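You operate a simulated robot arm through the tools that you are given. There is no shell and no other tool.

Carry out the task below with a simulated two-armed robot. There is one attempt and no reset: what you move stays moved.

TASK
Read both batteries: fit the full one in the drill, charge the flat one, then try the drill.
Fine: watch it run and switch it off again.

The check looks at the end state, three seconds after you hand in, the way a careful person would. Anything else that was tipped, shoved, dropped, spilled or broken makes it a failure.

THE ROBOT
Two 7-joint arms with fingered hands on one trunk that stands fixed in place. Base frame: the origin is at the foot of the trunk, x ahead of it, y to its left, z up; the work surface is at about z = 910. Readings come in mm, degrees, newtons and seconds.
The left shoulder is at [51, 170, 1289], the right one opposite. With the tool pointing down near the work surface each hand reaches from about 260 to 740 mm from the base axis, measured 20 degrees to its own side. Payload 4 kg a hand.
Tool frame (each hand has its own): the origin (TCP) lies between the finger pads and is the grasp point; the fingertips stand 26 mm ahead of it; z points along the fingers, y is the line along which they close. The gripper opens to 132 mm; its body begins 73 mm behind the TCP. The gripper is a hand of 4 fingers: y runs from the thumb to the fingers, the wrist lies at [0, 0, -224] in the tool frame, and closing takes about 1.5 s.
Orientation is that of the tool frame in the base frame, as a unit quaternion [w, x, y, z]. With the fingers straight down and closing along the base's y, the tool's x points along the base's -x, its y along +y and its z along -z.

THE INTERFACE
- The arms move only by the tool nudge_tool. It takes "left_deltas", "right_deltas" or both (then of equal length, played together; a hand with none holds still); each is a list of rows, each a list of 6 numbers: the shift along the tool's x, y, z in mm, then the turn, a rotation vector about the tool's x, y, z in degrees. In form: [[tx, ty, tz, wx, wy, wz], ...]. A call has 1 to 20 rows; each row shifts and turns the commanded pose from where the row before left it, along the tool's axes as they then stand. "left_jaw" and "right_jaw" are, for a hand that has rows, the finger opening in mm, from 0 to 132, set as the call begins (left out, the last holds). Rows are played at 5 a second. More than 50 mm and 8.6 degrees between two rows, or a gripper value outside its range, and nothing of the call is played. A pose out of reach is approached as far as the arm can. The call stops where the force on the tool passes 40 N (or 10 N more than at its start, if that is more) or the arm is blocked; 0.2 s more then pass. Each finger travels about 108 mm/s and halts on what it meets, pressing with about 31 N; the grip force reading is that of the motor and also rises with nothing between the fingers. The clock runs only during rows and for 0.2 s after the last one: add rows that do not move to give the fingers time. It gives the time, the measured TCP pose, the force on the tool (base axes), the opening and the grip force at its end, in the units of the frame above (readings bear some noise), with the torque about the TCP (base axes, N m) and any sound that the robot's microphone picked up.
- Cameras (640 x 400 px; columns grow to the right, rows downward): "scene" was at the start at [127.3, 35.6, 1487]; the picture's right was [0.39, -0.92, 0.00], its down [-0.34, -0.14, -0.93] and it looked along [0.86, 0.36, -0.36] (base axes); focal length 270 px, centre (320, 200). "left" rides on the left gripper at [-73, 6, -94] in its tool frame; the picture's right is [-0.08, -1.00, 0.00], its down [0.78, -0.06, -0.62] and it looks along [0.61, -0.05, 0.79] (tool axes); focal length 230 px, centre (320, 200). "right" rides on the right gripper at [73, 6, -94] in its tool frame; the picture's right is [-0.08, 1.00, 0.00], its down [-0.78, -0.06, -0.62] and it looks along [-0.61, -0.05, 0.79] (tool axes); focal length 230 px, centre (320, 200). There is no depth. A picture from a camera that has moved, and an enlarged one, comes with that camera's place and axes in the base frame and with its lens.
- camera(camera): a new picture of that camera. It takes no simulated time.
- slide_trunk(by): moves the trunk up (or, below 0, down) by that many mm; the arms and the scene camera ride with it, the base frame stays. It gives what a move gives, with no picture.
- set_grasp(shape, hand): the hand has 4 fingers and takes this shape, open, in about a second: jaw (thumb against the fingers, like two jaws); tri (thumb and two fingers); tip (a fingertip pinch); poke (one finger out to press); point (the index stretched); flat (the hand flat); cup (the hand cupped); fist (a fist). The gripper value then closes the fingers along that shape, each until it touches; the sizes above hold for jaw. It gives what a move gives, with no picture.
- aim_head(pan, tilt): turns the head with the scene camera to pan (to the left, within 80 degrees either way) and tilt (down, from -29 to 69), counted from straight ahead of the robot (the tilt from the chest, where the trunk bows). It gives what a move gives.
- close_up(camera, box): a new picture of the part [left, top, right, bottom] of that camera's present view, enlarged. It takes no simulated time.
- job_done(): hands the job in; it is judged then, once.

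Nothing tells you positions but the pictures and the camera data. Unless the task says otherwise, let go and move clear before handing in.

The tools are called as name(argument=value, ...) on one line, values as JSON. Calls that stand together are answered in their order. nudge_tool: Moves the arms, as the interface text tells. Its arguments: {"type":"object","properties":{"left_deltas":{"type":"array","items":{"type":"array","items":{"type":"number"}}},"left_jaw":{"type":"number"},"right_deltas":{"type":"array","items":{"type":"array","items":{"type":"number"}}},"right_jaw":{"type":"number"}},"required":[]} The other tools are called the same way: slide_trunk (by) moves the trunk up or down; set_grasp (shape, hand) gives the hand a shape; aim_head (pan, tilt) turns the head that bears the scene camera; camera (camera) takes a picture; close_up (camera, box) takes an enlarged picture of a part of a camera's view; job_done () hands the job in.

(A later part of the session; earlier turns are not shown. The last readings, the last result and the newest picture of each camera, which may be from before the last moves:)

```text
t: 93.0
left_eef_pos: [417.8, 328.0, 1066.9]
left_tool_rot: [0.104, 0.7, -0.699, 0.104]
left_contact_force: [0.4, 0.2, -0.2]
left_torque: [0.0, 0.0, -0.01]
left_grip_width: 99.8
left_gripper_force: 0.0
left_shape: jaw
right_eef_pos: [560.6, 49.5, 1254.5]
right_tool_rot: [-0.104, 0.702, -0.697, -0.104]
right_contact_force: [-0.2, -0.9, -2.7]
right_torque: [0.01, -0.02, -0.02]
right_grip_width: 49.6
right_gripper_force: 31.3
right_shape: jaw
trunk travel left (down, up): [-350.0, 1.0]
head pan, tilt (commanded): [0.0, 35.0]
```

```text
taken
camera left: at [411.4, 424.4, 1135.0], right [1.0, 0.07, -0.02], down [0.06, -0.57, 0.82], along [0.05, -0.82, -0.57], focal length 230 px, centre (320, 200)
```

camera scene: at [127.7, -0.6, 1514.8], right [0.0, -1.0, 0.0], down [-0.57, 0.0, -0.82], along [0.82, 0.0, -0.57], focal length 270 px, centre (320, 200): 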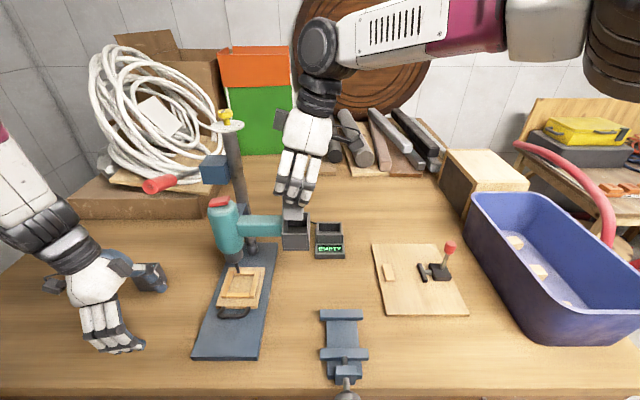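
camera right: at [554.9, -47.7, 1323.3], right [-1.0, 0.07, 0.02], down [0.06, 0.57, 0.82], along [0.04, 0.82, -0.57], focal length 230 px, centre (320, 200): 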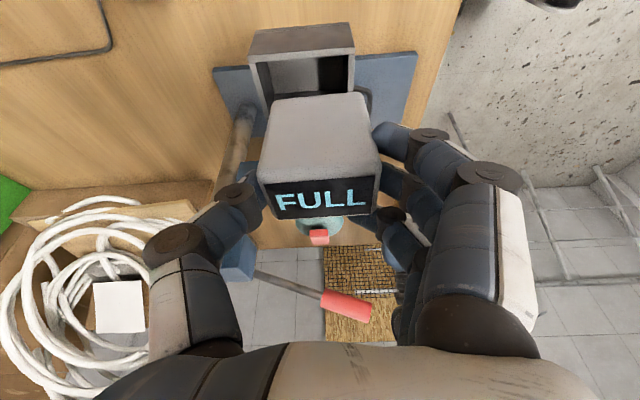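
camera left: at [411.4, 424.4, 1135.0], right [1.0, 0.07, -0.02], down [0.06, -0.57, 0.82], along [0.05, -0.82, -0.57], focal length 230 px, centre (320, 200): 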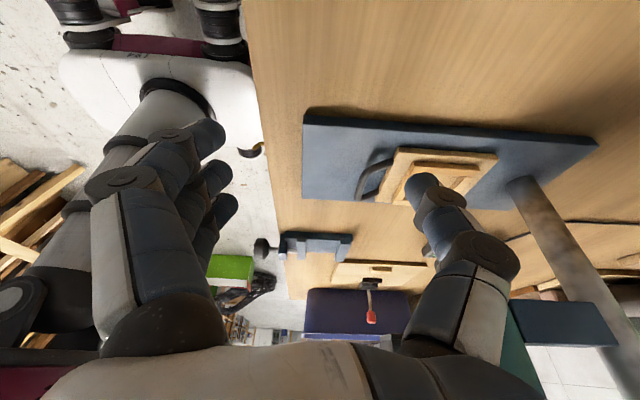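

I'll zoom to compare the held battery and the bay rim in the same camera.

close_up(camera="right", box=[230, 10, 410, 130])

close_up(camera="right", box=[230, 80, 410, 230])

close_up(camera="scene", box=[250, 150, 360, 270])

```text
3.33 times, centred on (320, 70) of right
camera zoom: at [554.9, -47.7, 1323.3], right [-1.0, 0.07, 0.02], down [0.06, 0.57, 0.82], along [0.04, 0.82, -0.57], focal length 767 px, centre (320, 633)
```

zoom: 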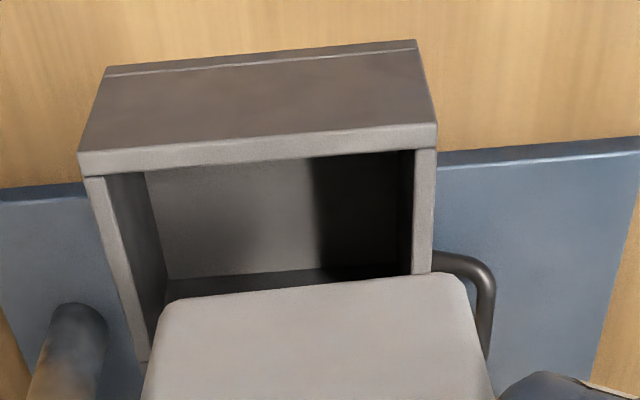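

```text
2.67 times, centred on (320, 155) of right
camera zoom: at [554.9, -47.7, 1323.3], right [-1.0, 0.07, 0.02], down [0.06, 0.57, 0.82], along [0.04, 0.82, -0.57], focal length 614 px, centre (320, 320)
```

zoom: 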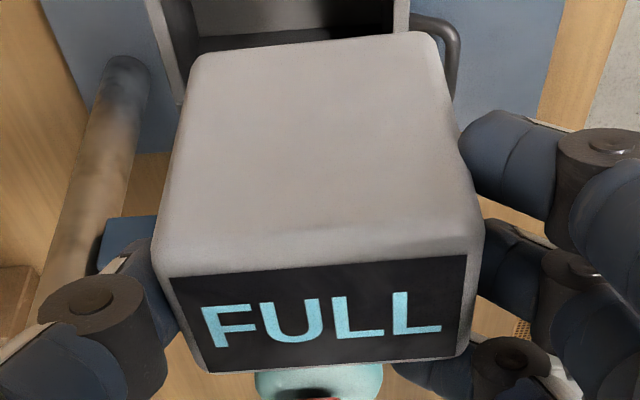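

```text
3.33 times, centred on (305, 210) of scene
camera zoom: at [127.7, -0.6, 1514.8], right [0.0, -1.0, 0.0], down [-0.57, 0.0, -0.82], along [0.82, 0.0, -0.57], focal length 901 px, centre (370, 167)
```

zoom: 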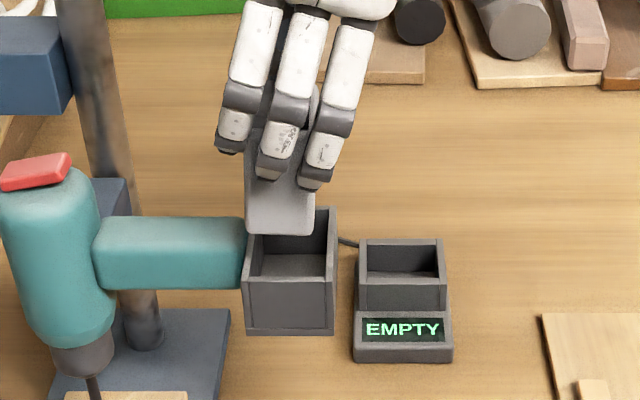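

The battery needs about +6 mm in x and −2.5 mm in y. I'll shift and lower it to just above the rim, then re-check with little parallax.

nudge_tool(right_deltas=[[2.4, -6, -0.7, 0, 0, 0], [7.3, 0, 23.9, 0, 0, 0], [0, 0, 0, 0, 0, 0]])

close_up(camera="right", box=[230, 10, 410, 130])

close_up(camera="scene", box=[260, 170, 340, 260])

```text
t: 93.8
left_eef_pos: [419.0, 328.7, 1066.2]
left_tool_rot: [0.104, 0.7, -0.699, 0.104]
left_contact_force: [0.4, -0.1, 0.3]
left_torque: [0.04, -0.02, 0.01]
left_grip_width: 99.9
left_gripper_force: 0.1
left_shape: jaw
right_eef_pos: [565.9, 47.5, 1228.4]
right_tool_rot: [-0.102, 0.702, -0.697, -0.104]
right_contact_force: [0.0, -0.1, -2.9]
right_torque: [-0.03, -0.01, 0.01]
right_grip_width: 49.7
right_gripper_force: 31.1
right_shape: jaw
trunk travel left (down, up): [-350.0, 1.0]
head pan, tilt (commanded): [0.0, 35.0]
```

```text
3.33 times, centred on (320, 70) of right
camera zoom: at [560.2, -49.9, 1297.0], right [-1.0, 0.07, 0.02], down [0.06, 0.57, 0.82], along [0.04, 0.82, -0.58], focal length 767 px, centre (320, 633)
```

zoom: 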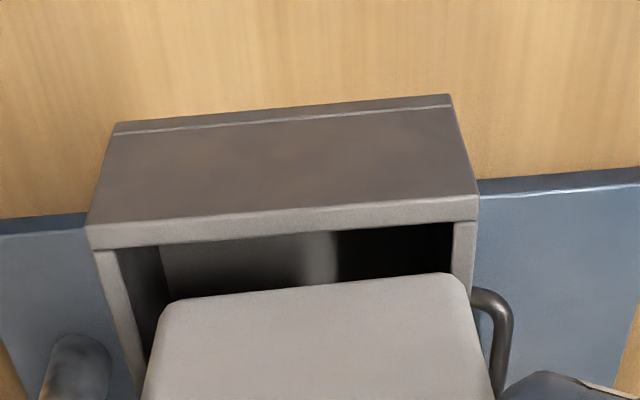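

```text
4.44 times, centred on (300, 215) of scene
camera zoom: at [128.6, -0.1, 1514.7], right [0.0, -1.0, 0.0], down [-0.57, 0.0, -0.82], along [0.82, 0.0, -0.57], focal length 1201 px, centre (409, 133)
```

zoom: 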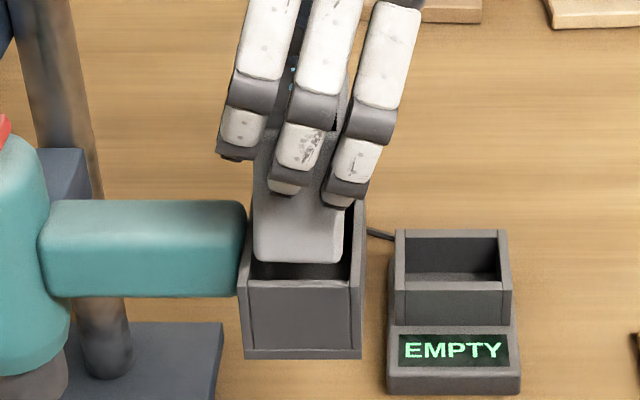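

Nearly there: I shift about +3 mm in x and −1 mm in y, then start lowering in small steps while watching the force.

nudge_tool(right_deltas=[[1.1, -3, -0.3, 0, 0, 0], [0.9, 0, 2.9, 0, 0, 0], [0.9, 0, 2.9, 0, 0, 0], [0.9, 0, 2.9, 0, 0, 0], [0, 0, 0, 0, 0, 0]])

close_up(camera="right", box=[230, 10, 410, 130])

close_up(camera="scene", box=[260, 170, 340, 260])

```text
t: 95.0
left_eef_pos: [419.2, 330.0, 1064.8]
left_tool_rot: [-0.104, -0.699, 0.7, -0.104]
left_contact_force: [-0.3, 0.2, -0.2]
left_torque: [-0.01, 0.01, -0.04]
left_grip_width: 99.7
left_gripper_force: 0.1
left_shape: jaw
right_eef_pos: [569.7, 45.7, 1221.5]
right_tool_rot: [-0.102, 0.701, -0.698, -0.104]
right_contact_force: [0.3, 0.0, -3.1]
right_torque: [0.0, 0.0, -0.01]
right_grip_width: 49.7
right_gripper_force: 31.2
right_shape: jaw
trunk travel left (down, up): [-350.0, 1.0]
head pan, tilt (commanded): [0.0, 35.0]
```

```text
3.33 times, centred on (320, 70) of right
camera zoom: at [564.7, -51.6, 1289.2], right [-1.0, 0.07, 0.02], down [0.06, 0.57, 0.82], along [0.04, 0.82, -0.58], focal length 767 px, centre (320, 633)
```

zoom: 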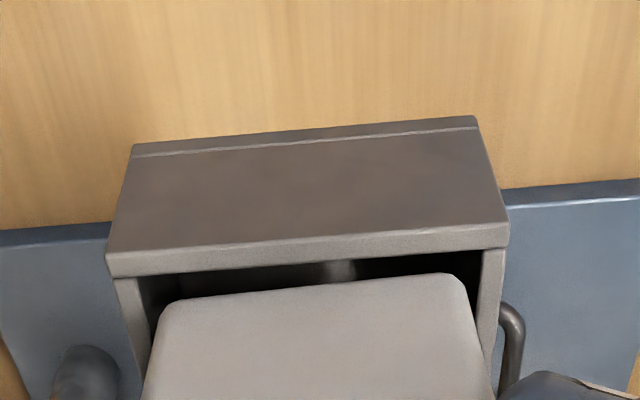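

```text
4.44 times, centred on (300, 215) of scene
camera zoom: at [128.8, -0.1, 1514.6], right [0.0, -1.0, 0.0], down [-0.57, 0.0, -0.82], along [0.82, 0.0, -0.57], focal length 1201 px, centre (409, 133)
```

zoom: 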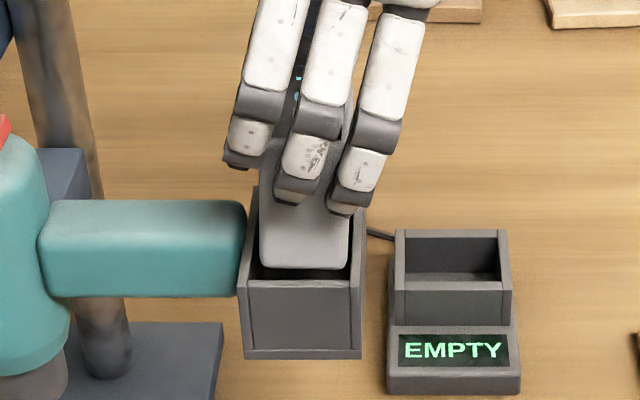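

The battery bottom is level with the rim and centred in x; y needs about +1 mm. I continue lowering in small steps.

nudge_tool(right_deltas=[[-1.0, 0, 0.3, 0, 0, 0], [0.6, 0, 1.9, 0, 0, 0], [0.6, 0, 1.9, 0, 0, 0], [0, 0, 0, 0, 0, 0]])

close_up(camera="scene", box=[270, 190, 330, 250])

close_up(camera="right", box=[250, 60, 390, 130])

```text
t: 96.0
left_eef_pos: [419.2, 328.7, 1065.9]
left_tool_rot: [-0.104, -0.699, 0.699, -0.105]
left_contact_force: [0.8, 0.1, 1.3]
left_torque: [-0.08, -0.01, 0.03]
left_grip_width: 99.7
left_gripper_force: 0.0
left_shape: jaw
right_eef_pos: [570.7, 46.7, 1218.3]
right_tool_rot: [-0.102, 0.701, -0.698, -0.104]
right_contact_force: [-0.5, -1.0, -3.4]
right_torque: [0.03, 0.02, -0.02]
right_grip_width: 50.0
right_gripper_force: 31.2
right_shape: jaw
trunk travel left (down, up): [-350.0, 1.0]
head pan, tilt (commanded): [0.0, 35.0]
```

```text
6.67 times, centred on (300, 220) of scene
camera zoom: at [128.8, -0.2, 1514.6], right [0.0, -1.0, 0.0], down [-0.57, 0.0, -0.82], along [0.82, 0.0, -0.57], focal length 1802 px, centre (453, 67)
```

zoom: 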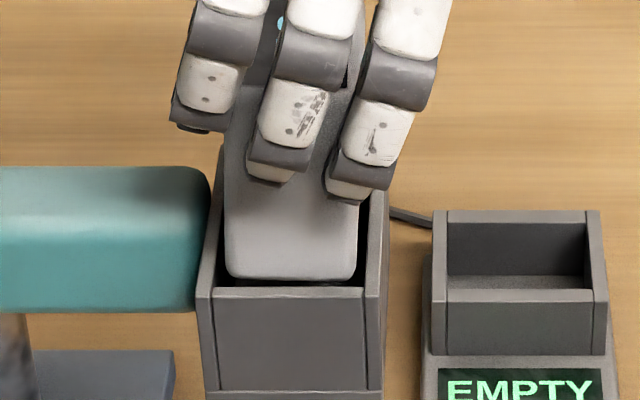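

```text
4.57 times, centred on (320, 95) of right
camera zoom: at [564.5, -50.1, 1285.2], right [-1.0, 0.07, 0.02], down [0.06, 0.57, 0.82], along [0.04, 0.82, -0.58], focal length 1052 px, centre (320, 680)
```

zoom: 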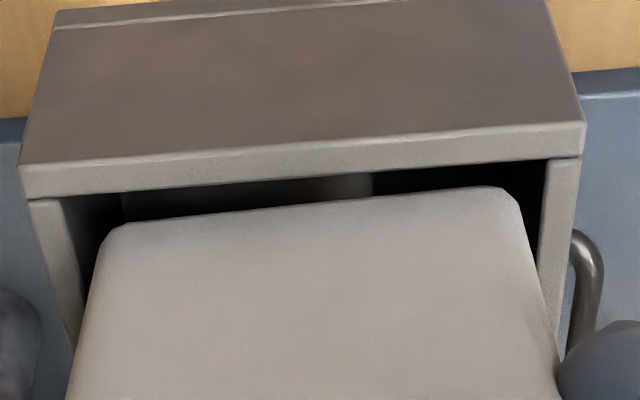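

It fits, with 2–4 mm of gap on every side. I continue down 16 mm.

nudge_tool(right_deltas=[[0.5, -0.5, 3.9, 0, 0, 0], [1.2, 0, 3.8, 0, 0, 0], [1.2, 0, 3.8, 0, 0, 0], [1.2, 0, 3.8, 0, 0, 0], [0, 0, 0, 0, 0, 0]])

close_up(camera="scene", box=[270, 190, 330, 250])

close_up(camera="right", box=[230, 60, 410, 160])

```text
t: 97.2
left_eef_pos: [418.5, 328.8, 1065.7]
left_tool_rot: [-0.104, -0.699, 0.7, -0.104]
left_contact_force: [0.6, 0.5, 0.8]
left_torque: [-0.03, -0.01, 0.02]
left_grip_width: 99.9
left_gripper_force: 0.0
left_shape: jaw
right_eef_pos: [570.3, 46.7, 1200.8]
right_tool_rot: [-0.102, 0.702, -0.697, -0.104]
right_contact_force: [-0.6, -0.1, -2.0]
right_torque: [0.0, 0.02, 0.02]
right_grip_width: 49.7
right_gripper_force: 30.8
right_shape: jaw
trunk travel left (down, up): [-350.0, 1.0]
head pan, tilt (commanded): [0.0, 35.0]
```

```text
6.67 times, centred on (300, 220) of scene
camera zoom: at [128.8, -0.2, 1514.6], right [0.0, -1.0, 0.0], down [-0.57, 0.0, -0.82], along [0.82, 0.0, -0.57], focal length 1802 px, centre (453, 67)
```

zoom: 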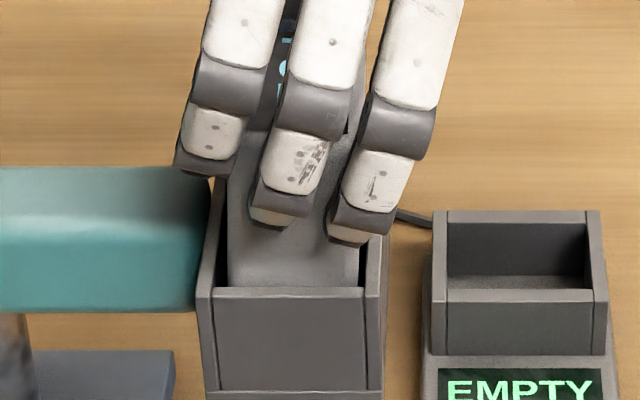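

```text
3.56 times, centred on (320, 110) of right
camera zoom: at [564.8, -49.7, 1268.8], right [-1.0, 0.07, 0.02], down [0.06, 0.57, 0.82], along [0.04, 0.82, -0.58], focal length 818 px, centre (320, 520)
```

zoom: 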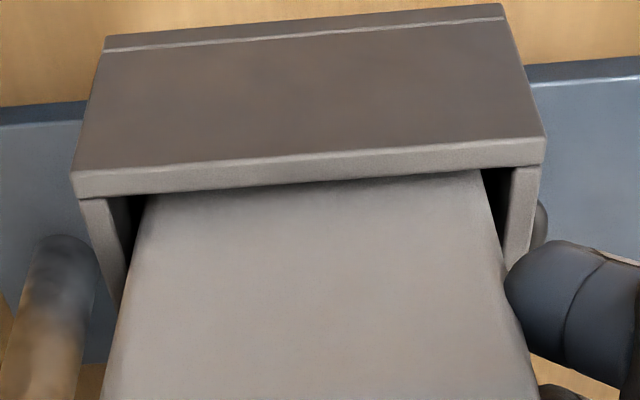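

It is sliding in freely. I go another 12 mm; the fingertips remain just above the rim.

nudge_tool(right_deltas=[[1.2, 0, 3.8, 0, 0, 0], [1.2, 0, 3.8, 0, 0, 0], [1.2, 0, 3.8, 0, 0, 0], [0, 0, 0, 0, 0, 0]])

close_up(camera="scene", box=[270, 190, 330, 250])

camera(camera="right")

```text
t: 98.2
left_eef_pos: [419.1, 328.9, 1066.5]
left_tool_rot: [0.104, 0.7, -0.699, 0.105]
left_contact_force: [-0.5, 0.0, 0.3]
left_torque: [-0.03, 0.02, 0.02]
left_grip_width: 99.6
left_gripper_force: 0.0
left_shape: jaw
right_eef_pos: [572.3, 47.4, 1189.1]
right_tool_rot: [-0.102, 0.703, -0.697, -0.104]
right_contact_force: [0.0, -0.9, -2.7]
right_torque: [0.01, 0.0, 0.03]
right_grip_width: 49.7
right_gripper_force: 31.1
right_shape: jaw
trunk travel left (down, up): [-350.0, 1.0]
head pan, tilt (commanded): [0.0, 35.0]
```

```text
6.67 times, centred on (300, 220) of scene
camera zoom: at [128.8, -0.2, 1514.6], right [0.0, -1.0, 0.0], down [-0.57, 0.0, -0.82], along [0.82, 0.0, -0.57], focal length 1802 px, centre (453, 67)
```

zoom: 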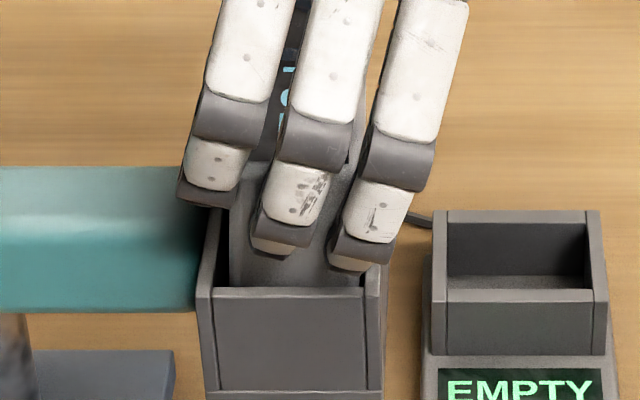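

```text
taken
camera right: at [564.9, -49.5, 1257.7], right [-1.0, 0.07, 0.02], down [0.06, 0.57, 0.82], along [0.04, 0.82, -0.58], focal length 230 px, centre (320, 200)
```

right: 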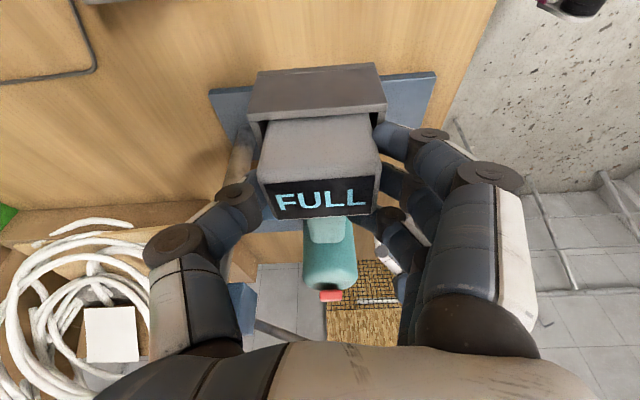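

The fingertips are about 5 mm above the rim. I lower 3 mm more and let go, so it settles the last few millimetres.

nudge_tool(right_deltas=[[0.9, 0, 2.9, 0, 0, 0], [0, 0, 0, 0, 0, 0]])

nudge_tool(right_deltas=[[0, 0, 0, 0, 0, 0], [0, 0, 0, 0, 0, 0], [0, 0, 0, 0, 0, 0], [0, 0, 0, 0, 0, 0]], right_jaw=85)

camera(camera="right")

close_up(camera="scene", box=[250, 160, 350, 260])

```text
t: 98.8
left_eef_pos: [419.3, 328.0, 1066.1]
left_tool_rot: [0.104, 0.699, -0.699, 0.105]
left_contact_force: [-0.2, -0.1, 0.4]
left_torque: [0.02, 0.03, 0.03]
left_grip_width: 99.9
left_gripper_force: 0.0
left_shape: jaw
right_eef_pos: [571.9, 47.1, 1187.3]
right_tool_rot: [-0.103, 0.702, -0.697, -0.105]
right_contact_force: [0.4, 0.1, -3.7]
right_torque: [0.01, 0.04, 0.01]
right_grip_width: 49.7
right_gripper_force: 30.5
right_shape: jaw
trunk travel left (down, up): [-350.0, 1.0]
head pan, tilt (commanded): [0.0, 35.0]
```

```text
t: 99.8
left_eef_pos: [418.7, 329.7, 1066.2]
left_tool_rot: [0.104, 0.7, -0.699, 0.105]
left_contact_force: [-0.6, -0.2, 0.5]
left_torque: [-0.01, 0.02, 0.01]
left_grip_width: 99.7
left_gripper_force: 0.0
left_shape: jaw
right_eef_pos: [571.1, 47.0, 1186.7]
right_tool_rot: [-0.103, 0.701, -0.697, -0.104]
right_contact_force: [0.0, -0.2, 0.0]
right_torque: [-0.03, 0.02, 0.0]
right_grip_width: 84.6
right_gripper_force: 0.0
right_shape: jaw
trunk travel left (down, up): [-350.0, 1.0]
head pan, tilt (commanded): [0.0, 35.0]
```

```text
taken
camera right: at [564.9, -49.9, 1254.6], right [-1.0, 0.07, 0.02], down [0.06, 0.57, 0.82], along [0.04, 0.82, -0.58], focal length 230 px, centre (320, 200)
```

right: 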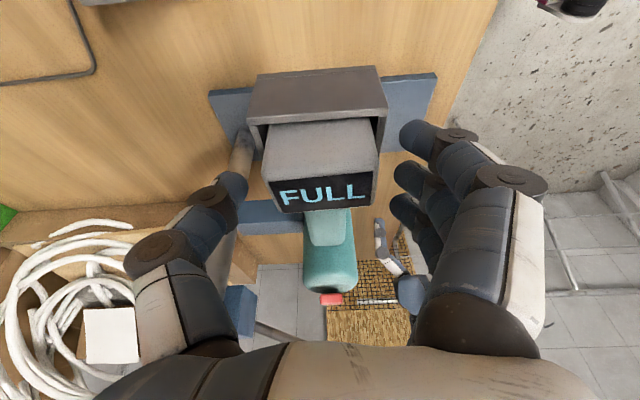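

```text
4.00 times, centred on (300, 210) of scene
camera zoom: at [128.5, -0.2, 1514.7], right [0.0, -1.0, 0.0], down [-0.57, 0.0, -0.82], along [0.82, 0.0, -0.57], focal length 1081 px, centre (400, 160)
```

zoom: 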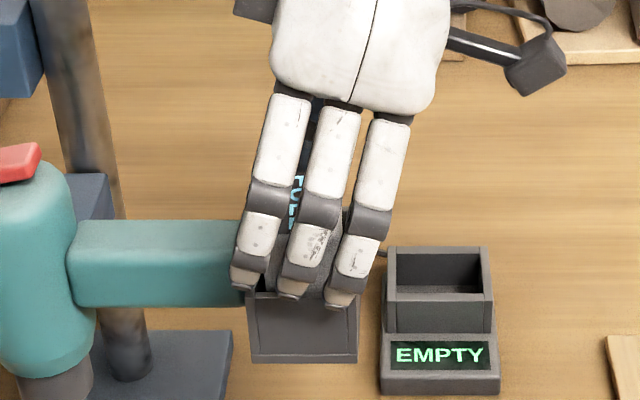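

Released. I back the right hand straight up and away, then check how the battery sits.

nudge_tool(right_deltas=[[-4.4, 0, -14.3, 0, 0, 0], [-11.7, 0, -38.2, 0, 0, 0], [-11.7, 0, -38.2, 0, 0, 0], [30, 0, -25, 0, 0, 0], [38, 0, -15, 0, 0, 0], [43, 0, -13, 0, 0, 0], [43, 0, -13, 0, 0, 0], [0, 0, 0, 0, 0, 0]])

camera(camera="scene")

close_up(camera="scene", box=[250, 180, 350, 260])

camera(camera="right")

```text
t: 101.6
left_eef_pos: [417.6, 329.0, 1066.2]
left_tool_rot: [0.104, 0.7, -0.699, 0.105]
left_contact_force: [0.7, 0.4, 0.7]
left_torque: [0.02, 0.05, 0.0]
left_grip_width: 99.7
left_gripper_force: 0.0
left_shape: jaw
right_eef_pos: [572.8, -118.6, 1299.8]
right_tool_rot: [-0.103, 0.702, -0.697, -0.104]
right_contact_force: [1.3, -0.2, -0.3]
right_torque: [-0.01, 0.01, -0.02]
right_grip_width: 84.8
right_gripper_force: 0.0
right_shape: jaw
trunk travel left (down, up): [-350.0, 1.0]
head pan, tilt (commanded): [0.0, 35.0]
```

```text
taken
camera scene: at [128.8, 0.8, 1514.6], right [0.0, -1.0, 0.0], down [-0.57, 0.0, -0.82], along [0.82, 0.0, -0.57], focal length 270 px, centre (320, 200)
```

scene: 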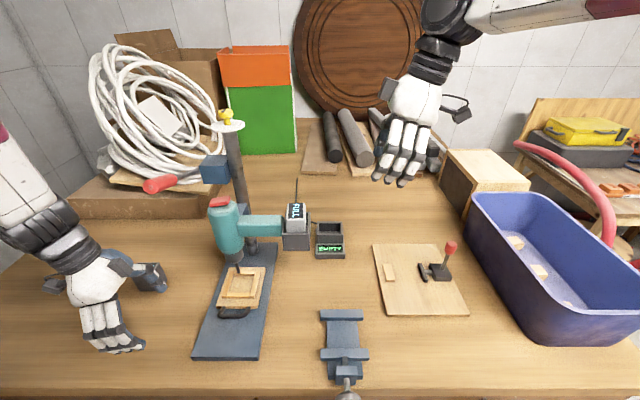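

```text
5.00 times, centred on (300, 220) of scene
camera zoom: at [128.8, 0.8, 1514.6], right [0.0, -1.0, 0.0], down [-0.57, 0.0, -0.82], along [0.82, 0.0, -0.57], focal length 1352 px, centre (420, 100)
```

zoom: 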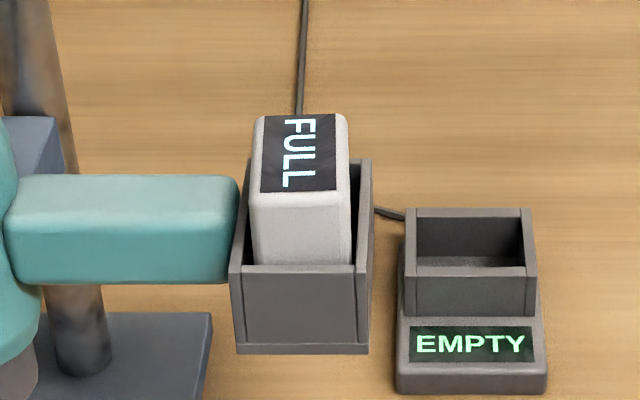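

```text
taken
camera right: at [566.9, -216.1, 1367.8], right [-1.0, 0.07, 0.02], down [0.06, 0.57, 0.82], along [0.04, 0.82, -0.58], focal length 230 px, centre (320, 200)
```

right: 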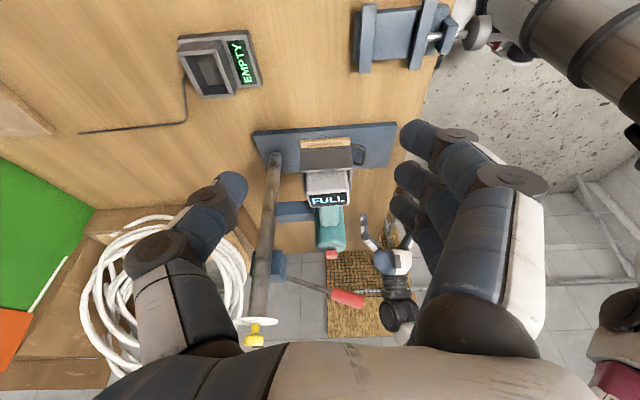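

FULL sits fully in the bay. Before fetching FLAT, I test with the empty right hand in this same pose whether it can reach over the charger at about (754, −30).

nudge_tool(right_deltas=[[0, -45, 0, 0, 0, 0], [0, -45, 0, 0, 0, 0], [0, -45, 0, 0, 0, 0], [0, -46, 0, 0, 0, 0], [-40, 0, 12, 0, 0, 0], [-44, 0, 13.4, 0, 0, 0], [0, 0, 0, 0, 0, 0]])

camera(camera="scene")

camera(camera="right")

```text
t: 103.2
left_eef_pos: [418.6, 328.1, 1067.1]
left_tool_rot: [0.104, 0.699, -0.699, 0.104]
left_contact_force: [-0.3, 0.4, 0.0]
left_torque: [-0.02, 0.02, 0.02]
left_grip_width: 99.8
left_gripper_force: 0.0
left_shape: jaw
right_eef_pos: [674.6, -34.5, 1293.8]
right_tool_rot: [-0.103, 0.702, -0.697, -0.105]
right_contact_force: [0.3, 0.9, 0.2]
right_torque: [-0.03, 0.01, -0.02]
right_grip_width: 84.8
right_gripper_force: 0.0
right_shape: jaw
right hand out of reach, approached as far as the arm can: row 3, 4, 5, 6
trunk travel left (down, up): [-350.0, 1.0]
head pan, tilt (commanded): [0.0, 35.0]
```

```text
taken
camera scene: at [128.9, -0.4, 1514.6], right [0.0, -1.0, 0.0], down [-0.57, 0.0, -0.82], along [0.82, 0.0, -0.57], focal length 270 px, centre (320, 200)
```

scene: 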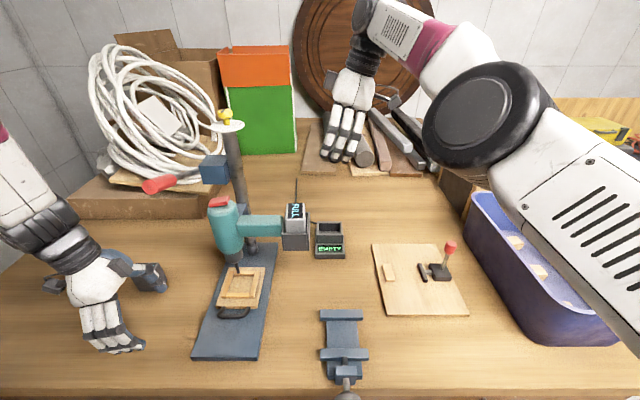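

```text
taken
camera right: at [668.9, -131.2, 1360.7], right [-1.0, 0.07, 0.02], down [0.06, 0.57, 0.82], along [0.04, 0.82, -0.57], focal length 230 px, centre (320, 200)
```

right: 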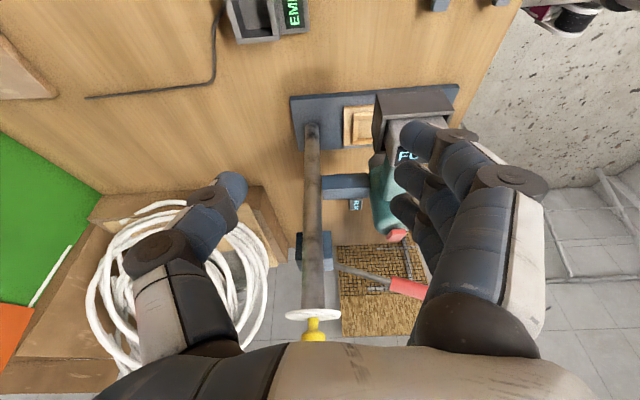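

The vertical wrist pose is out of reach for the charger by about 80 mm. There I'll need a forward-pitched grip, regrasping FLAT on the right-hand side of the table. I bring the right hand back to a waiting place first.

nudge_tool(right_deltas=[[0, 45, 0, 0, 0, 0], [0, 45, 0, 0, 0, 0], [0, 45, 0, 0, 0, 0], [0, 46, 0, 0, 0, 0], [43, 0, -13.1, 0, 0, 0], [43, 0, -13.1, 0, 0, 0], [43, 10, -13.1, 0, 0, 0], [20, 40, -6, 0, 0, 0], [0, 45, 0, 0, 0, 0], [0, 0, 0, 0, 0, 0]])

camera(camera="scene")

```text
t: 105.4
left_eef_pos: [418.0, 328.1, 1065.4]
left_tool_rot: [0.104, 0.7, -0.699, 0.105]
left_contact_force: [-0.3, 0.6, 0.3]
left_torque: [-0.02, -0.03, 0.05]
left_grip_width: 99.8
left_gripper_force: 0.0
left_shape: jaw
right_eef_pos: [670.4, -159.4, 1348.8]
right_tool_rot: [-0.101, 0.702, -0.697, -0.106]
right_contact_force: [-0.3, -0.2, 0.1]
right_torque: [0.04, -0.01, 0.01]
right_grip_width: 84.8
right_gripper_force: 0.0
right_shape: jaw
right hand out of reach, approached as far as the arm can: row 1, 2, 3, 4, 5, 6, 7, 8, 9
trunk travel left (down, up): [-350.0, 1.0]
head pan, tilt (commanded): [0.0, 35.0]
```

```text
taken
camera scene: at [128.2, -0.1, 1514.7], right [0.0, -1.0, 0.0], down [-0.57, 0.0, -0.82], along [0.82, 0.0, -0.57], focal length 270 px, centre (320, 200)
```

scene: 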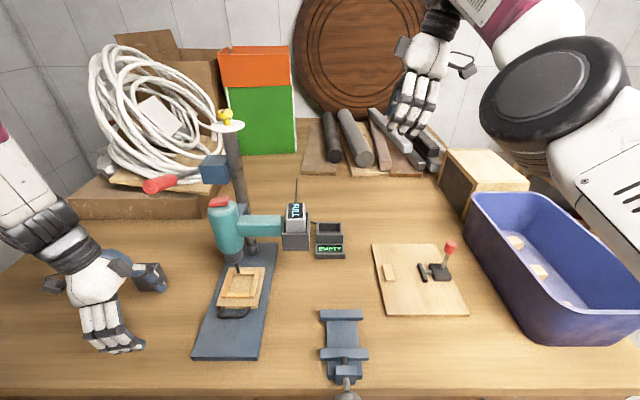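

The right arm has gone straight and its solver sticks at full stretch. I'll hold a few rows to see whether it relaxes toward the commanded pose.

nudge_tool(right_deltas=[[0, 0, 0, 0, 0, 0], [0, 0, 0, 0, 0, 0], [0, 0, 0, 0, 0, 0]])

```text
t: 106.2
left_eef_pos: [418.3, 328.2, 1065.7]
left_tool_rot: [0.105, 0.699, -0.699, 0.105]
left_contact_force: [-0.7, 0.5, -0.2]
left_torque: [0.0, -0.01, -0.03]
left_grip_width: 99.8
left_gripper_force: 0.0
left_shape: jaw
right_eef_pos: [670.8, -158.7, 1349.0]
right_tool_rot: [-0.102, 0.702, -0.697, -0.106]
right_contact_force: [-0.7, 0.5, -0.5]
right_torque: [0.0, 0.0, 0.01]
right_grip_width: 85.0
right_gripper_force: 0.1
right_shape: jaw
trunk travel left (down, up): [-350.0, 1.0]
head pan, tilt (commanded): [0.0, 35.0]
```

nudge_tool(right_deltas=[[0, 20, 0, 0, 0, 0], [0, 20, 0, 0, 0, 0], [0, 0, 0, 0, 0, 0]])

```text
t: 107.0
left_eef_pos: [418.3, 328.7, 1066.6]
left_tool_rot: [0.105, 0.699, -0.699, 0.105]
left_contact_force: [0.2, -0.5, -0.1]
left_torque: [-0.02, 0.0, 0.0]
left_grip_width: 99.9
left_gripper_force: 0.0
left_shape: jaw
right_eef_pos: [670.4, -158.6, 1349.4]
right_tool_rot: [-0.101, 0.702, -0.697, -0.105]
right_contact_force: [0.1, -0.2, -0.4]
right_torque: [-0.04, -0.03, -0.02]
right_grip_width: 84.8
right_gripper_force: 0.1
right_shape: jaw
right hand out of reach, approached as far as the arm can: row 1, 2
trunk travel left (down, up): [-350.0, 1.0]
head pan, tilt (commanded): [0.0, 35.0]
```

Even a small backward step is refused, so I'll try a different direction: lower the hand and straighten its tilt, to get off the stretched posture.

nudge_tool(right_deltas=[[8, 0, 25, 0, 0, 0], [8, 0, 25, 0, 0, 0], [8, 0, 25, 0, 0, 0], [0, 0, 0, 0, 0, 0]])

camera(camera="scene")

```text
t: 108.0
left_eef_pos: [417.8, 329.3, 1066.5]
left_tool_rot: [-0.105, -0.699, 0.7, -0.104]
left_contact_force: [-0.8, 0.9, 0.8]
left_torque: [-0.04, -0.01, -0.01]
left_grip_width: 99.7
left_gripper_force: 0.0
left_shape: jaw
right_eef_pos: [691.0, -150.6, 1278.7]
right_tool_rot: [0.101, -0.698, 0.701, 0.104]
right_contact_force: [0.1, -0.7, -0.2]
right_torque: [-0.03, -0.04, 0.0]
right_grip_width: 84.6
right_gripper_force: 0.1
right_shape: jaw
right hand out of reach, approached as far as the arm can: row 1, 2, 3
trunk travel left (down, up): [-350.0, 1.0]
head pan, tilt (commanded): [0.0, 35.0]
```

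```text
taken
camera scene: at [128.1, -0.4, 1514.7], right [0.0, -1.0, 0.0], down [-0.57, 0.0, -0.82], along [0.82, 0.0, -0.57], focal length 270 px, centre (320, 200)
```

scene: 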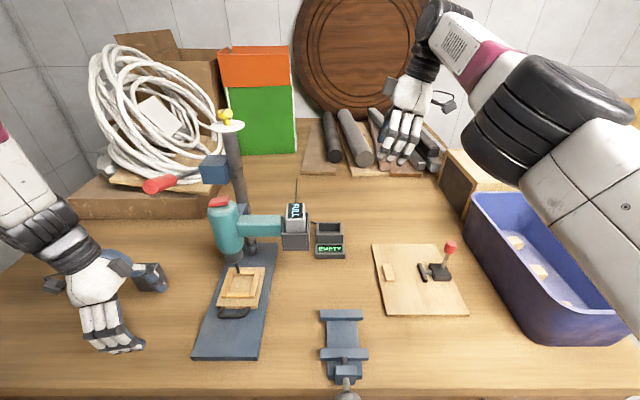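

It slides along the reach sphere while staying straight. I'll combine a backward move with a small hand rotation in the sense of elbow flexion to unlock it, then restore the orientation.

nudge_tool(right_deltas=[[0, 30, 0, -8, 0, 0], [0, 30, 0, -8, 0, 0], [0, 0, 0, 0, 0, 0]])

camera(camera="scene")

```text
t: 108.8
left_eef_pos: [418.5, 328.6, 1066.7]
left_tool_rot: [0.105, 0.7, -0.699, 0.105]
left_contact_force: [0.1, 0.1, -0.5]
left_torque: [-0.02, 0.02, 0.02]
left_grip_width: 99.7
left_gripper_force: 0.0
left_shape: jaw
right_eef_pos: [632.6, -152.4, 1281.3]
right_tool_rot: [-0.003, 0.709, -0.677, -0.2]
right_contact_force: [-0.2, 0.5, 0.7]
right_torque: [-0.02, 0.01, 0.0]
right_grip_width: 84.5
right_gripper_force: 0.1
right_shape: jaw
trunk travel left (down, up): [-350.0, 1.0]
head pan, tilt (commanded): [0.0, 35.0]
```

```text
taken
camera scene: at [128.8, 0.5, 1514.6], right [0.0, -1.0, 0.0], down [-0.57, 0.0, -0.82], along [0.82, 0.0, -0.57], focal length 270 px, centre (320, 200)
```

scene: 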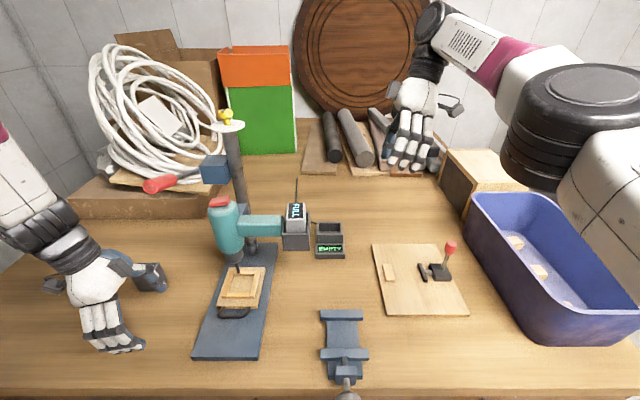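

It unlocked. I'll now restore the orientation while drawing the hand back.

nudge_tool(right_deltas=[[0, 30, 0, 8, 0, 0], [0, 30, 0, 8, 0, 0], [0, 40, 0, 0, 0, 0], [0, 40, 0, 0, 0, 0], [0, 0, 0, 0, 0, 0]])

camera(camera="scene")

```text
t: 110.0
left_eef_pos: [419.4, 327.7, 1066.8]
left_tool_rot: [0.105, 0.7, -0.699, 0.104]
left_contact_force: [0.2, 0.8, 1.2]
left_torque: [0.01, 0.02, -0.05]
left_grip_width: 99.9
left_gripper_force: 0.0
left_shape: jaw
right_eef_pos: [494.2, -159.2, 1292.7]
right_tool_rot: [-0.103, 0.701, -0.697, -0.105]
right_contact_force: [0.5, -0.1, -0.6]
right_torque: [0.04, 0.0, 0.05]
right_grip_width: 84.8
right_gripper_force: 0.1
right_shape: jaw
trunk travel left (down, up): [-350.0, 1.0]
head pan, tilt (commanded): [0.0, 35.0]
```

```text
taken
camera scene: at [129.7, -1.4, 1514.5], right [0.0, -1.0, 0.0], down [-0.57, 0.0, -0.82], along [0.82, 0.0, -0.57], focal length 270 px, centre (320, 200)
```

scene: 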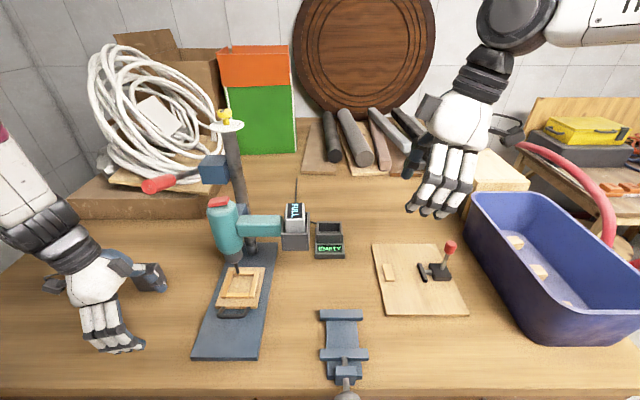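

The right arm is back in a healthy posture. Now the left hand: straighten it to vertical (keeping the 90° yaw), rise, and go over FLAT.

nudge_tool(left_deltas=[[0, 0, 0, 0, -8.5, 0], [0, 0, 0, 0, -8.5, 0], [-40, 0, -25, 0, 0, 0], [-40, 0, -25, 0, 0, 0], [-37, 0, 0, 0, 0, 0], [0, 0, 0, 0, 0, 0]], left_jaw=110)

nudge_tool(left_deltas=[[0, -40, 0, 0, 0, 0], [0, -40, 0, 0, 0, 0], [0, -40, 0, 0, 0, 0], [0, -30, 0, 0, 0, 0], [0, 0, 0, 0, 0, 0]])

camera(camera="left")

camera(camera="scene")

```text
t: 111.4
left_eef_pos: [416.5, 444.3, 1116.8]
left_tool_rot: [0.001, -0.707, 0.708, 0.001]
left_contact_force: [0.3, 0.0, 0.6]
left_torque: [0.05, 0.01, 0.03]
left_grip_width: 109.7
left_gripper_force: 0.1
left_shape: jaw
right_eef_pos: [492.2, -159.7, 1294.5]
right_tool_rot: [-0.103, 0.702, -0.697, -0.104]
right_contact_force: [0.0, -0.9, -0.5]
right_torque: [0.03, -0.01, -0.01]
right_grip_width: 84.9
right_gripper_force: 0.2
right_shape: jaw
trunk travel left (down, up): [-350.0, 1.0]
head pan, tilt (commanded): [0.0, 35.0]
```

```text
t: 112.6
left_eef_pos: [567.4, 446.0, 1117.5]
left_tool_rot: [0.0, 0.707, -0.707, 0.0]
left_contact_force: [0.5, -0.5, -0.2]
left_torque: [0.0, -0.01, 0.0]
left_grip_width: 109.5
left_gripper_force: 0.2
left_shape: jaw
right_eef_pos: [492.1, -157.3, 1294.6]
right_tool_rot: [-0.104, 0.702, -0.697, -0.105]
right_contact_force: [-0.5, 0.8, -0.5]
right_torque: [0.01, 0.02, 0.03]
right_grip_width: 84.8
right_gripper_force: 0.1
right_shape: jaw
trunk travel left (down, up): [-350.0, 1.0]
head pan, tilt (commanded): [0.0, 35.0]
```

```text
taken
camera left: at [561.3, 518.4, 1211.2], right [1.0, 0.08, 0.0], down [0.06, -0.79, 0.62], along [0.05, -0.61, -0.79], focal length 230 px, centre (320, 200)
```

left: 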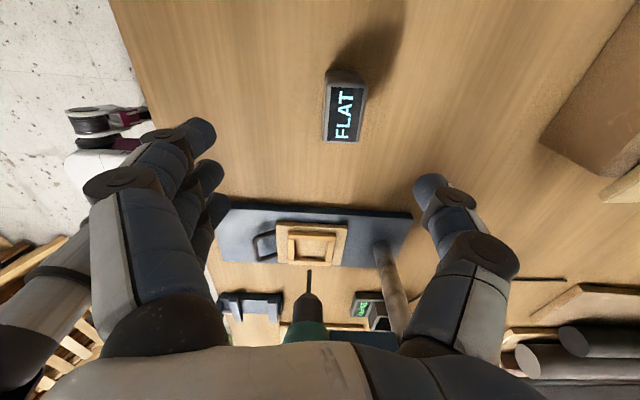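

```text
taken
camera scene: at [128.2, -0.3, 1514.7], right [0.0, -1.0, 0.0], down [-0.57, 0.0, -0.82], along [0.82, 0.0, -0.57], focal length 270 px, centre (320, 200)
```

scene: 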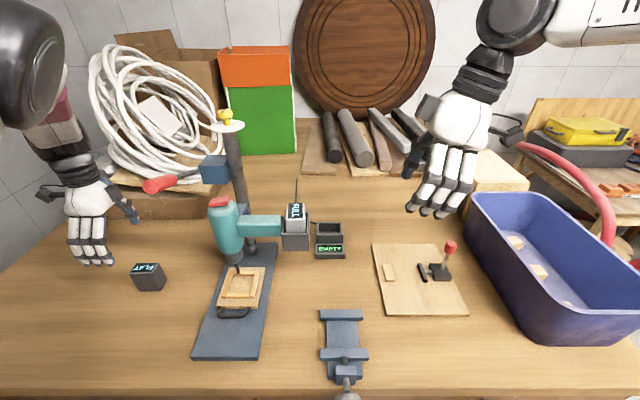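

close_up(camera="left", box=[285, 50, 405, 160])

```text
3.64 times, centred on (345, 105) of left
camera zoom: at [561.3, 518.4, 1211.2], right [1.0, 0.08, 0.0], down [0.06, -0.79, 0.62], along [0.05, -0.61, -0.79], focal length 837 px, centre (229, 546)
```

zoom: 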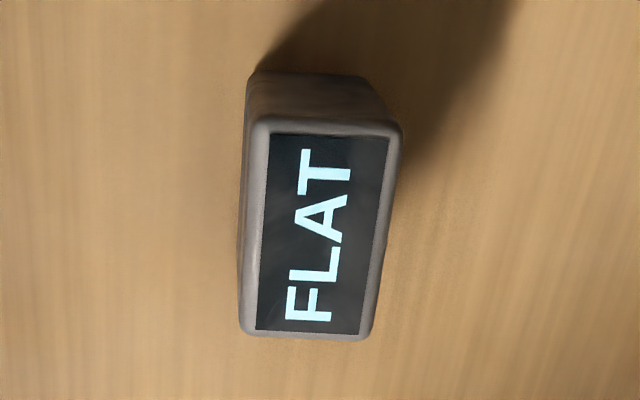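

FLAT is centred near (590, 446.5), square to the axes. I move over it and descend, closing along x on its broad faces.

nudge_tool(left_deltas=[[0, -22.5, 30, 0, 0, 0], [0, 0, 42, 0, 0, 0], [0, 0, 42, 0, 0, 0], [0, 0, 30, 0, 0, 0], [0, 0, 0, 0, 0, 0]], left_jaw=95)

camera(camera="left")

close_up(camera="scene", box=[60, 180, 220, 310])

```text
t: 113.8
left_eef_pos: [591.8, 443.7, 974.2]
left_tool_rot: [0.0, 0.707, -0.707, 0.0]
left_contact_force: [-0.5, -0.8, -0.9]
left_torque: [-0.02, 0.01, -0.03]
left_grip_width: 95.5
left_gripper_force: 0.0
left_shape: jaw
right_eef_pos: [492.9, -158.8, 1296.0]
right_tool_rot: [-0.104, 0.701, -0.697, -0.105]
right_contact_force: [-0.5, 0.6, -1.0]
right_torque: [0.02, 0.03, -0.02]
right_grip_width: 84.4
right_gripper_force: 0.0
right_shape: jaw
trunk travel left (down, up): [-350.0, 1.0]
head pan, tilt (commanded): [0.0, 35.0]
```

```text
taken
camera left: at [584.2, 515.7, 1067.4], right [1.0, 0.08, 0.0], down [0.06, -0.79, 0.62], along [0.05, -0.61, -0.79], focal length 230 px, centre (320, 200)
```

left: 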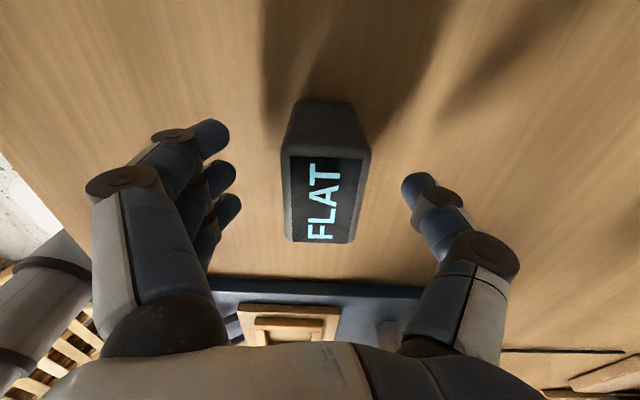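

```text
3.08 times, centred on (140, 245) of scene
camera zoom: at [128.5, -0.3, 1514.7], right [0.0, -1.0, 0.0], down [-0.57, 0.0, -0.82], along [0.82, 0.0, -0.57], focal length 832 px, centre (874, 62)
```

zoom: 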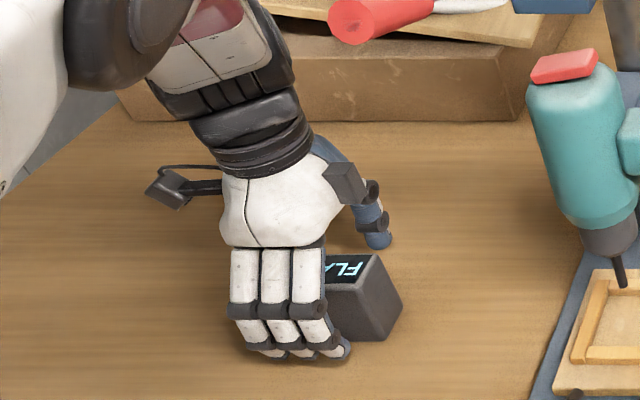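

Two of the three fingers face FLAT well; I shift 6 mm right so all three bear on it, then close.

nudge_tool(left_deltas=[[6, 0, 0, 0, 0, 0], [0, 0, 0, 0, 0, 0]])

nudge_tool(left_deltas=[[0, 0, 0, 0, 0, 0], [0, 0, 0, 0, 0, 0], [0, 0, 0, 0, 0, 0], [0, 0, 0, 0, 0, 0], [0, 0, 0, 0, 0, 0], [0, 0, 0, 0, 0, 0], [0, 0, 0, 0, 0, 0]], left_jaw=20)

camera(camera="left")

close_up(camera="scene", box=[60, 180, 220, 310])

```text
t: 114.4
left_eef_pos: [591.7, 439.2, 972.9]
left_tool_rot: [0.0, 0.707, -0.707, 0.0]
left_contact_force: [0.6, 0.0, 0.1]
left_torque: [0.01, -0.02, 0.02]
left_grip_width: 95.2
left_gripper_force: 0.1
left_shape: jaw
right_eef_pos: [492.8, -157.5, 1295.1]
right_tool_rot: [-0.103, 0.702, -0.697, -0.104]
right_contact_force: [-0.1, -0.6, 0.2]
right_torque: [0.02, 0.0, 0.0]
right_grip_width: 84.8
right_gripper_force: 0.1
right_shape: jaw
trunk travel left (down, up): [-350.0, 1.0]
head pan, tilt (commanded): [0.0, 35.0]
```

```text
t: 116.0
left_eef_pos: [590.4, 439.0, 972.1]
left_tool_rot: [0.0, -0.707, 0.707, 0.001]
left_contact_force: [0.2, -1.3, 0.4]
left_torque: [-0.02, 0.01, -0.01]
left_grip_width: 34.0
left_gripper_force: 30.8
left_shape: jaw
right_eef_pos: [492.2, -157.3, 1295.6]
right_tool_rot: [-0.103, 0.702, -0.697, -0.105]
right_contact_force: [-0.2, 0.2, -0.5]
right_torque: [0.01, 0.03, 0.04]
right_grip_width: 84.6
right_gripper_force: 0.1
right_shape: jaw
trunk travel left (down, up): [-350.0, 1.0]
head pan, tilt (commanded): [0.0, 35.0]
```

```text
taken
camera left: at [584.7, 510.4, 1066.6], right [1.0, 0.08, 0.0], down [0.06, -0.78, 0.62], along [0.05, -0.61, -0.79], focal length 230 px, centre (320, 200)
```

left: 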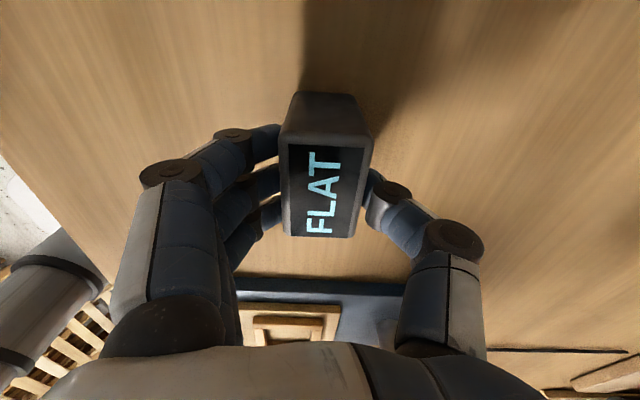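

```text
3.08 times, centred on (140, 245) of scene
camera zoom: at [128.7, -0.1, 1514.6], right [0.0, -1.0, 0.0], down [-0.57, 0.0, -0.82], along [0.82, 0.0, -0.57], focal length 832 px, centre (874, 62)
```

zoom: 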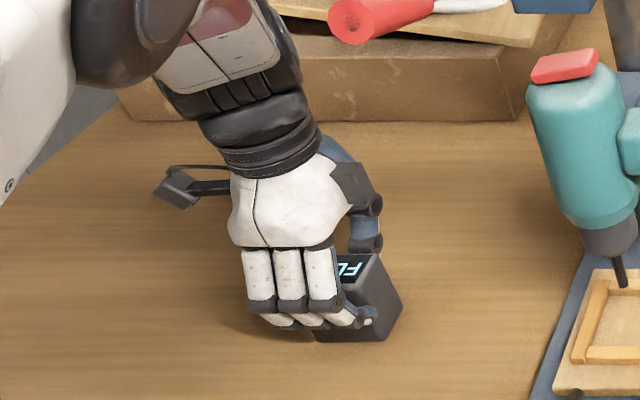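

FLAT is gripped (34 mm). I lift it and bring it to the near-left spot, around (423, 345).

nudge_tool(left_deltas=[[0, 0, -20, 0, 0, 0], [0, 0, -40, 0, 0, 0], [0, 42, 0, 0, 0, 0], [0, 42, 0, 0, 0, 0], [0, 42, 0, 0, 0, 0], [0, 42, 0, 0, 0, 0], [47, 0, 0, 0, 0, 0], [47, 0, 0, 0, 0, 0], [0, 0, 0, 0, 0, 0]])

camera(camera="left")

camera(camera="scene")

```text
t: 118.0
left_eef_pos: [421.6, 345.0, 1031.3]
left_tool_rot: [0.0, 0.707, -0.707, 0.0]
left_contact_force: [0.2, -0.8, -3.6]
left_torque: [-0.05, 0.03, 0.02]
left_grip_width: 33.4
left_gripper_force: 31.3
left_shape: jaw
right_eef_pos: [494.1, -156.3, 1295.0]
right_tool_rot: [-0.102, 0.701, -0.698, -0.104]
right_contact_force: [-0.3, -0.3, 0.2]
right_torque: [0.0, -0.01, 0.03]
right_grip_width: 84.8
right_gripper_force: 0.1
right_shape: jaw
trunk travel left (down, up): [-350.0, 1.0]
head pan, tilt (commanded): [0.0, 35.0]
```

```text
taken
camera left: at [414.7, 417.1, 1124.3], right [1.0, 0.08, 0.0], down [0.06, -0.78, 0.62], along [0.05, -0.61, -0.79], focal length 230 px, centre (320, 200)
```

left: 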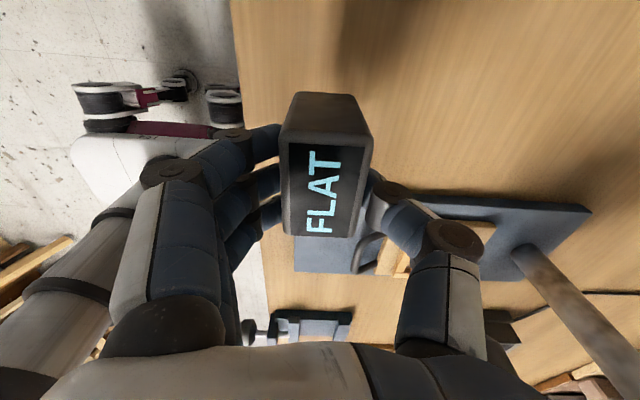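

```text
taken
camera scene: at [129.2, 0.6, 1514.6], right [0.0, -1.0, 0.0], down [-0.57, 0.0, -0.82], along [0.82, 0.0, -0.57], focal length 270 px, centre (320, 200)
```

scene: 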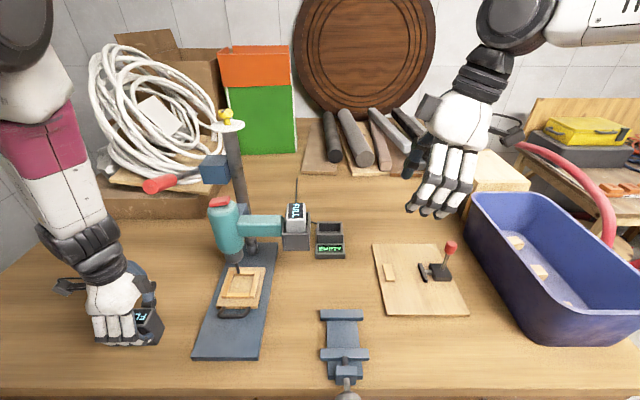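

nudge_tool(left_deltas=[[0, 0, 35, 0, 0, 0], [0, 0, 18, 0, 0, 0], [0, 0, 2, 0, 0, 0], [0, 0, 0, 0, 0, 0]])

```text
t: 119.0
left_eef_pos: [423.1, 344.9, 976.0]
left_tool_rot: [0.0, 0.707, -0.707, 0.0]
left_contact_force: [0.4, -0.1, -3.4]
left_torque: [0.01, 0.02, -0.01]
left_grip_width: 33.3
left_gripper_force: 31.5
left_shape: jaw
right_eef_pos: [492.2, -157.1, 1295.2]
right_tool_rot: [-0.103, 0.702, -0.697, -0.105]
right_contact_force: [-0.3, -0.7, -0.1]
right_torque: [0.0, 0.02, 0.03]
right_grip_width: 84.7
right_gripper_force: 0.0
right_shape: jaw
trunk travel left (down, up): [-350.0, 1.0]
head pan, tilt (commanded): [0.0, 35.0]
```

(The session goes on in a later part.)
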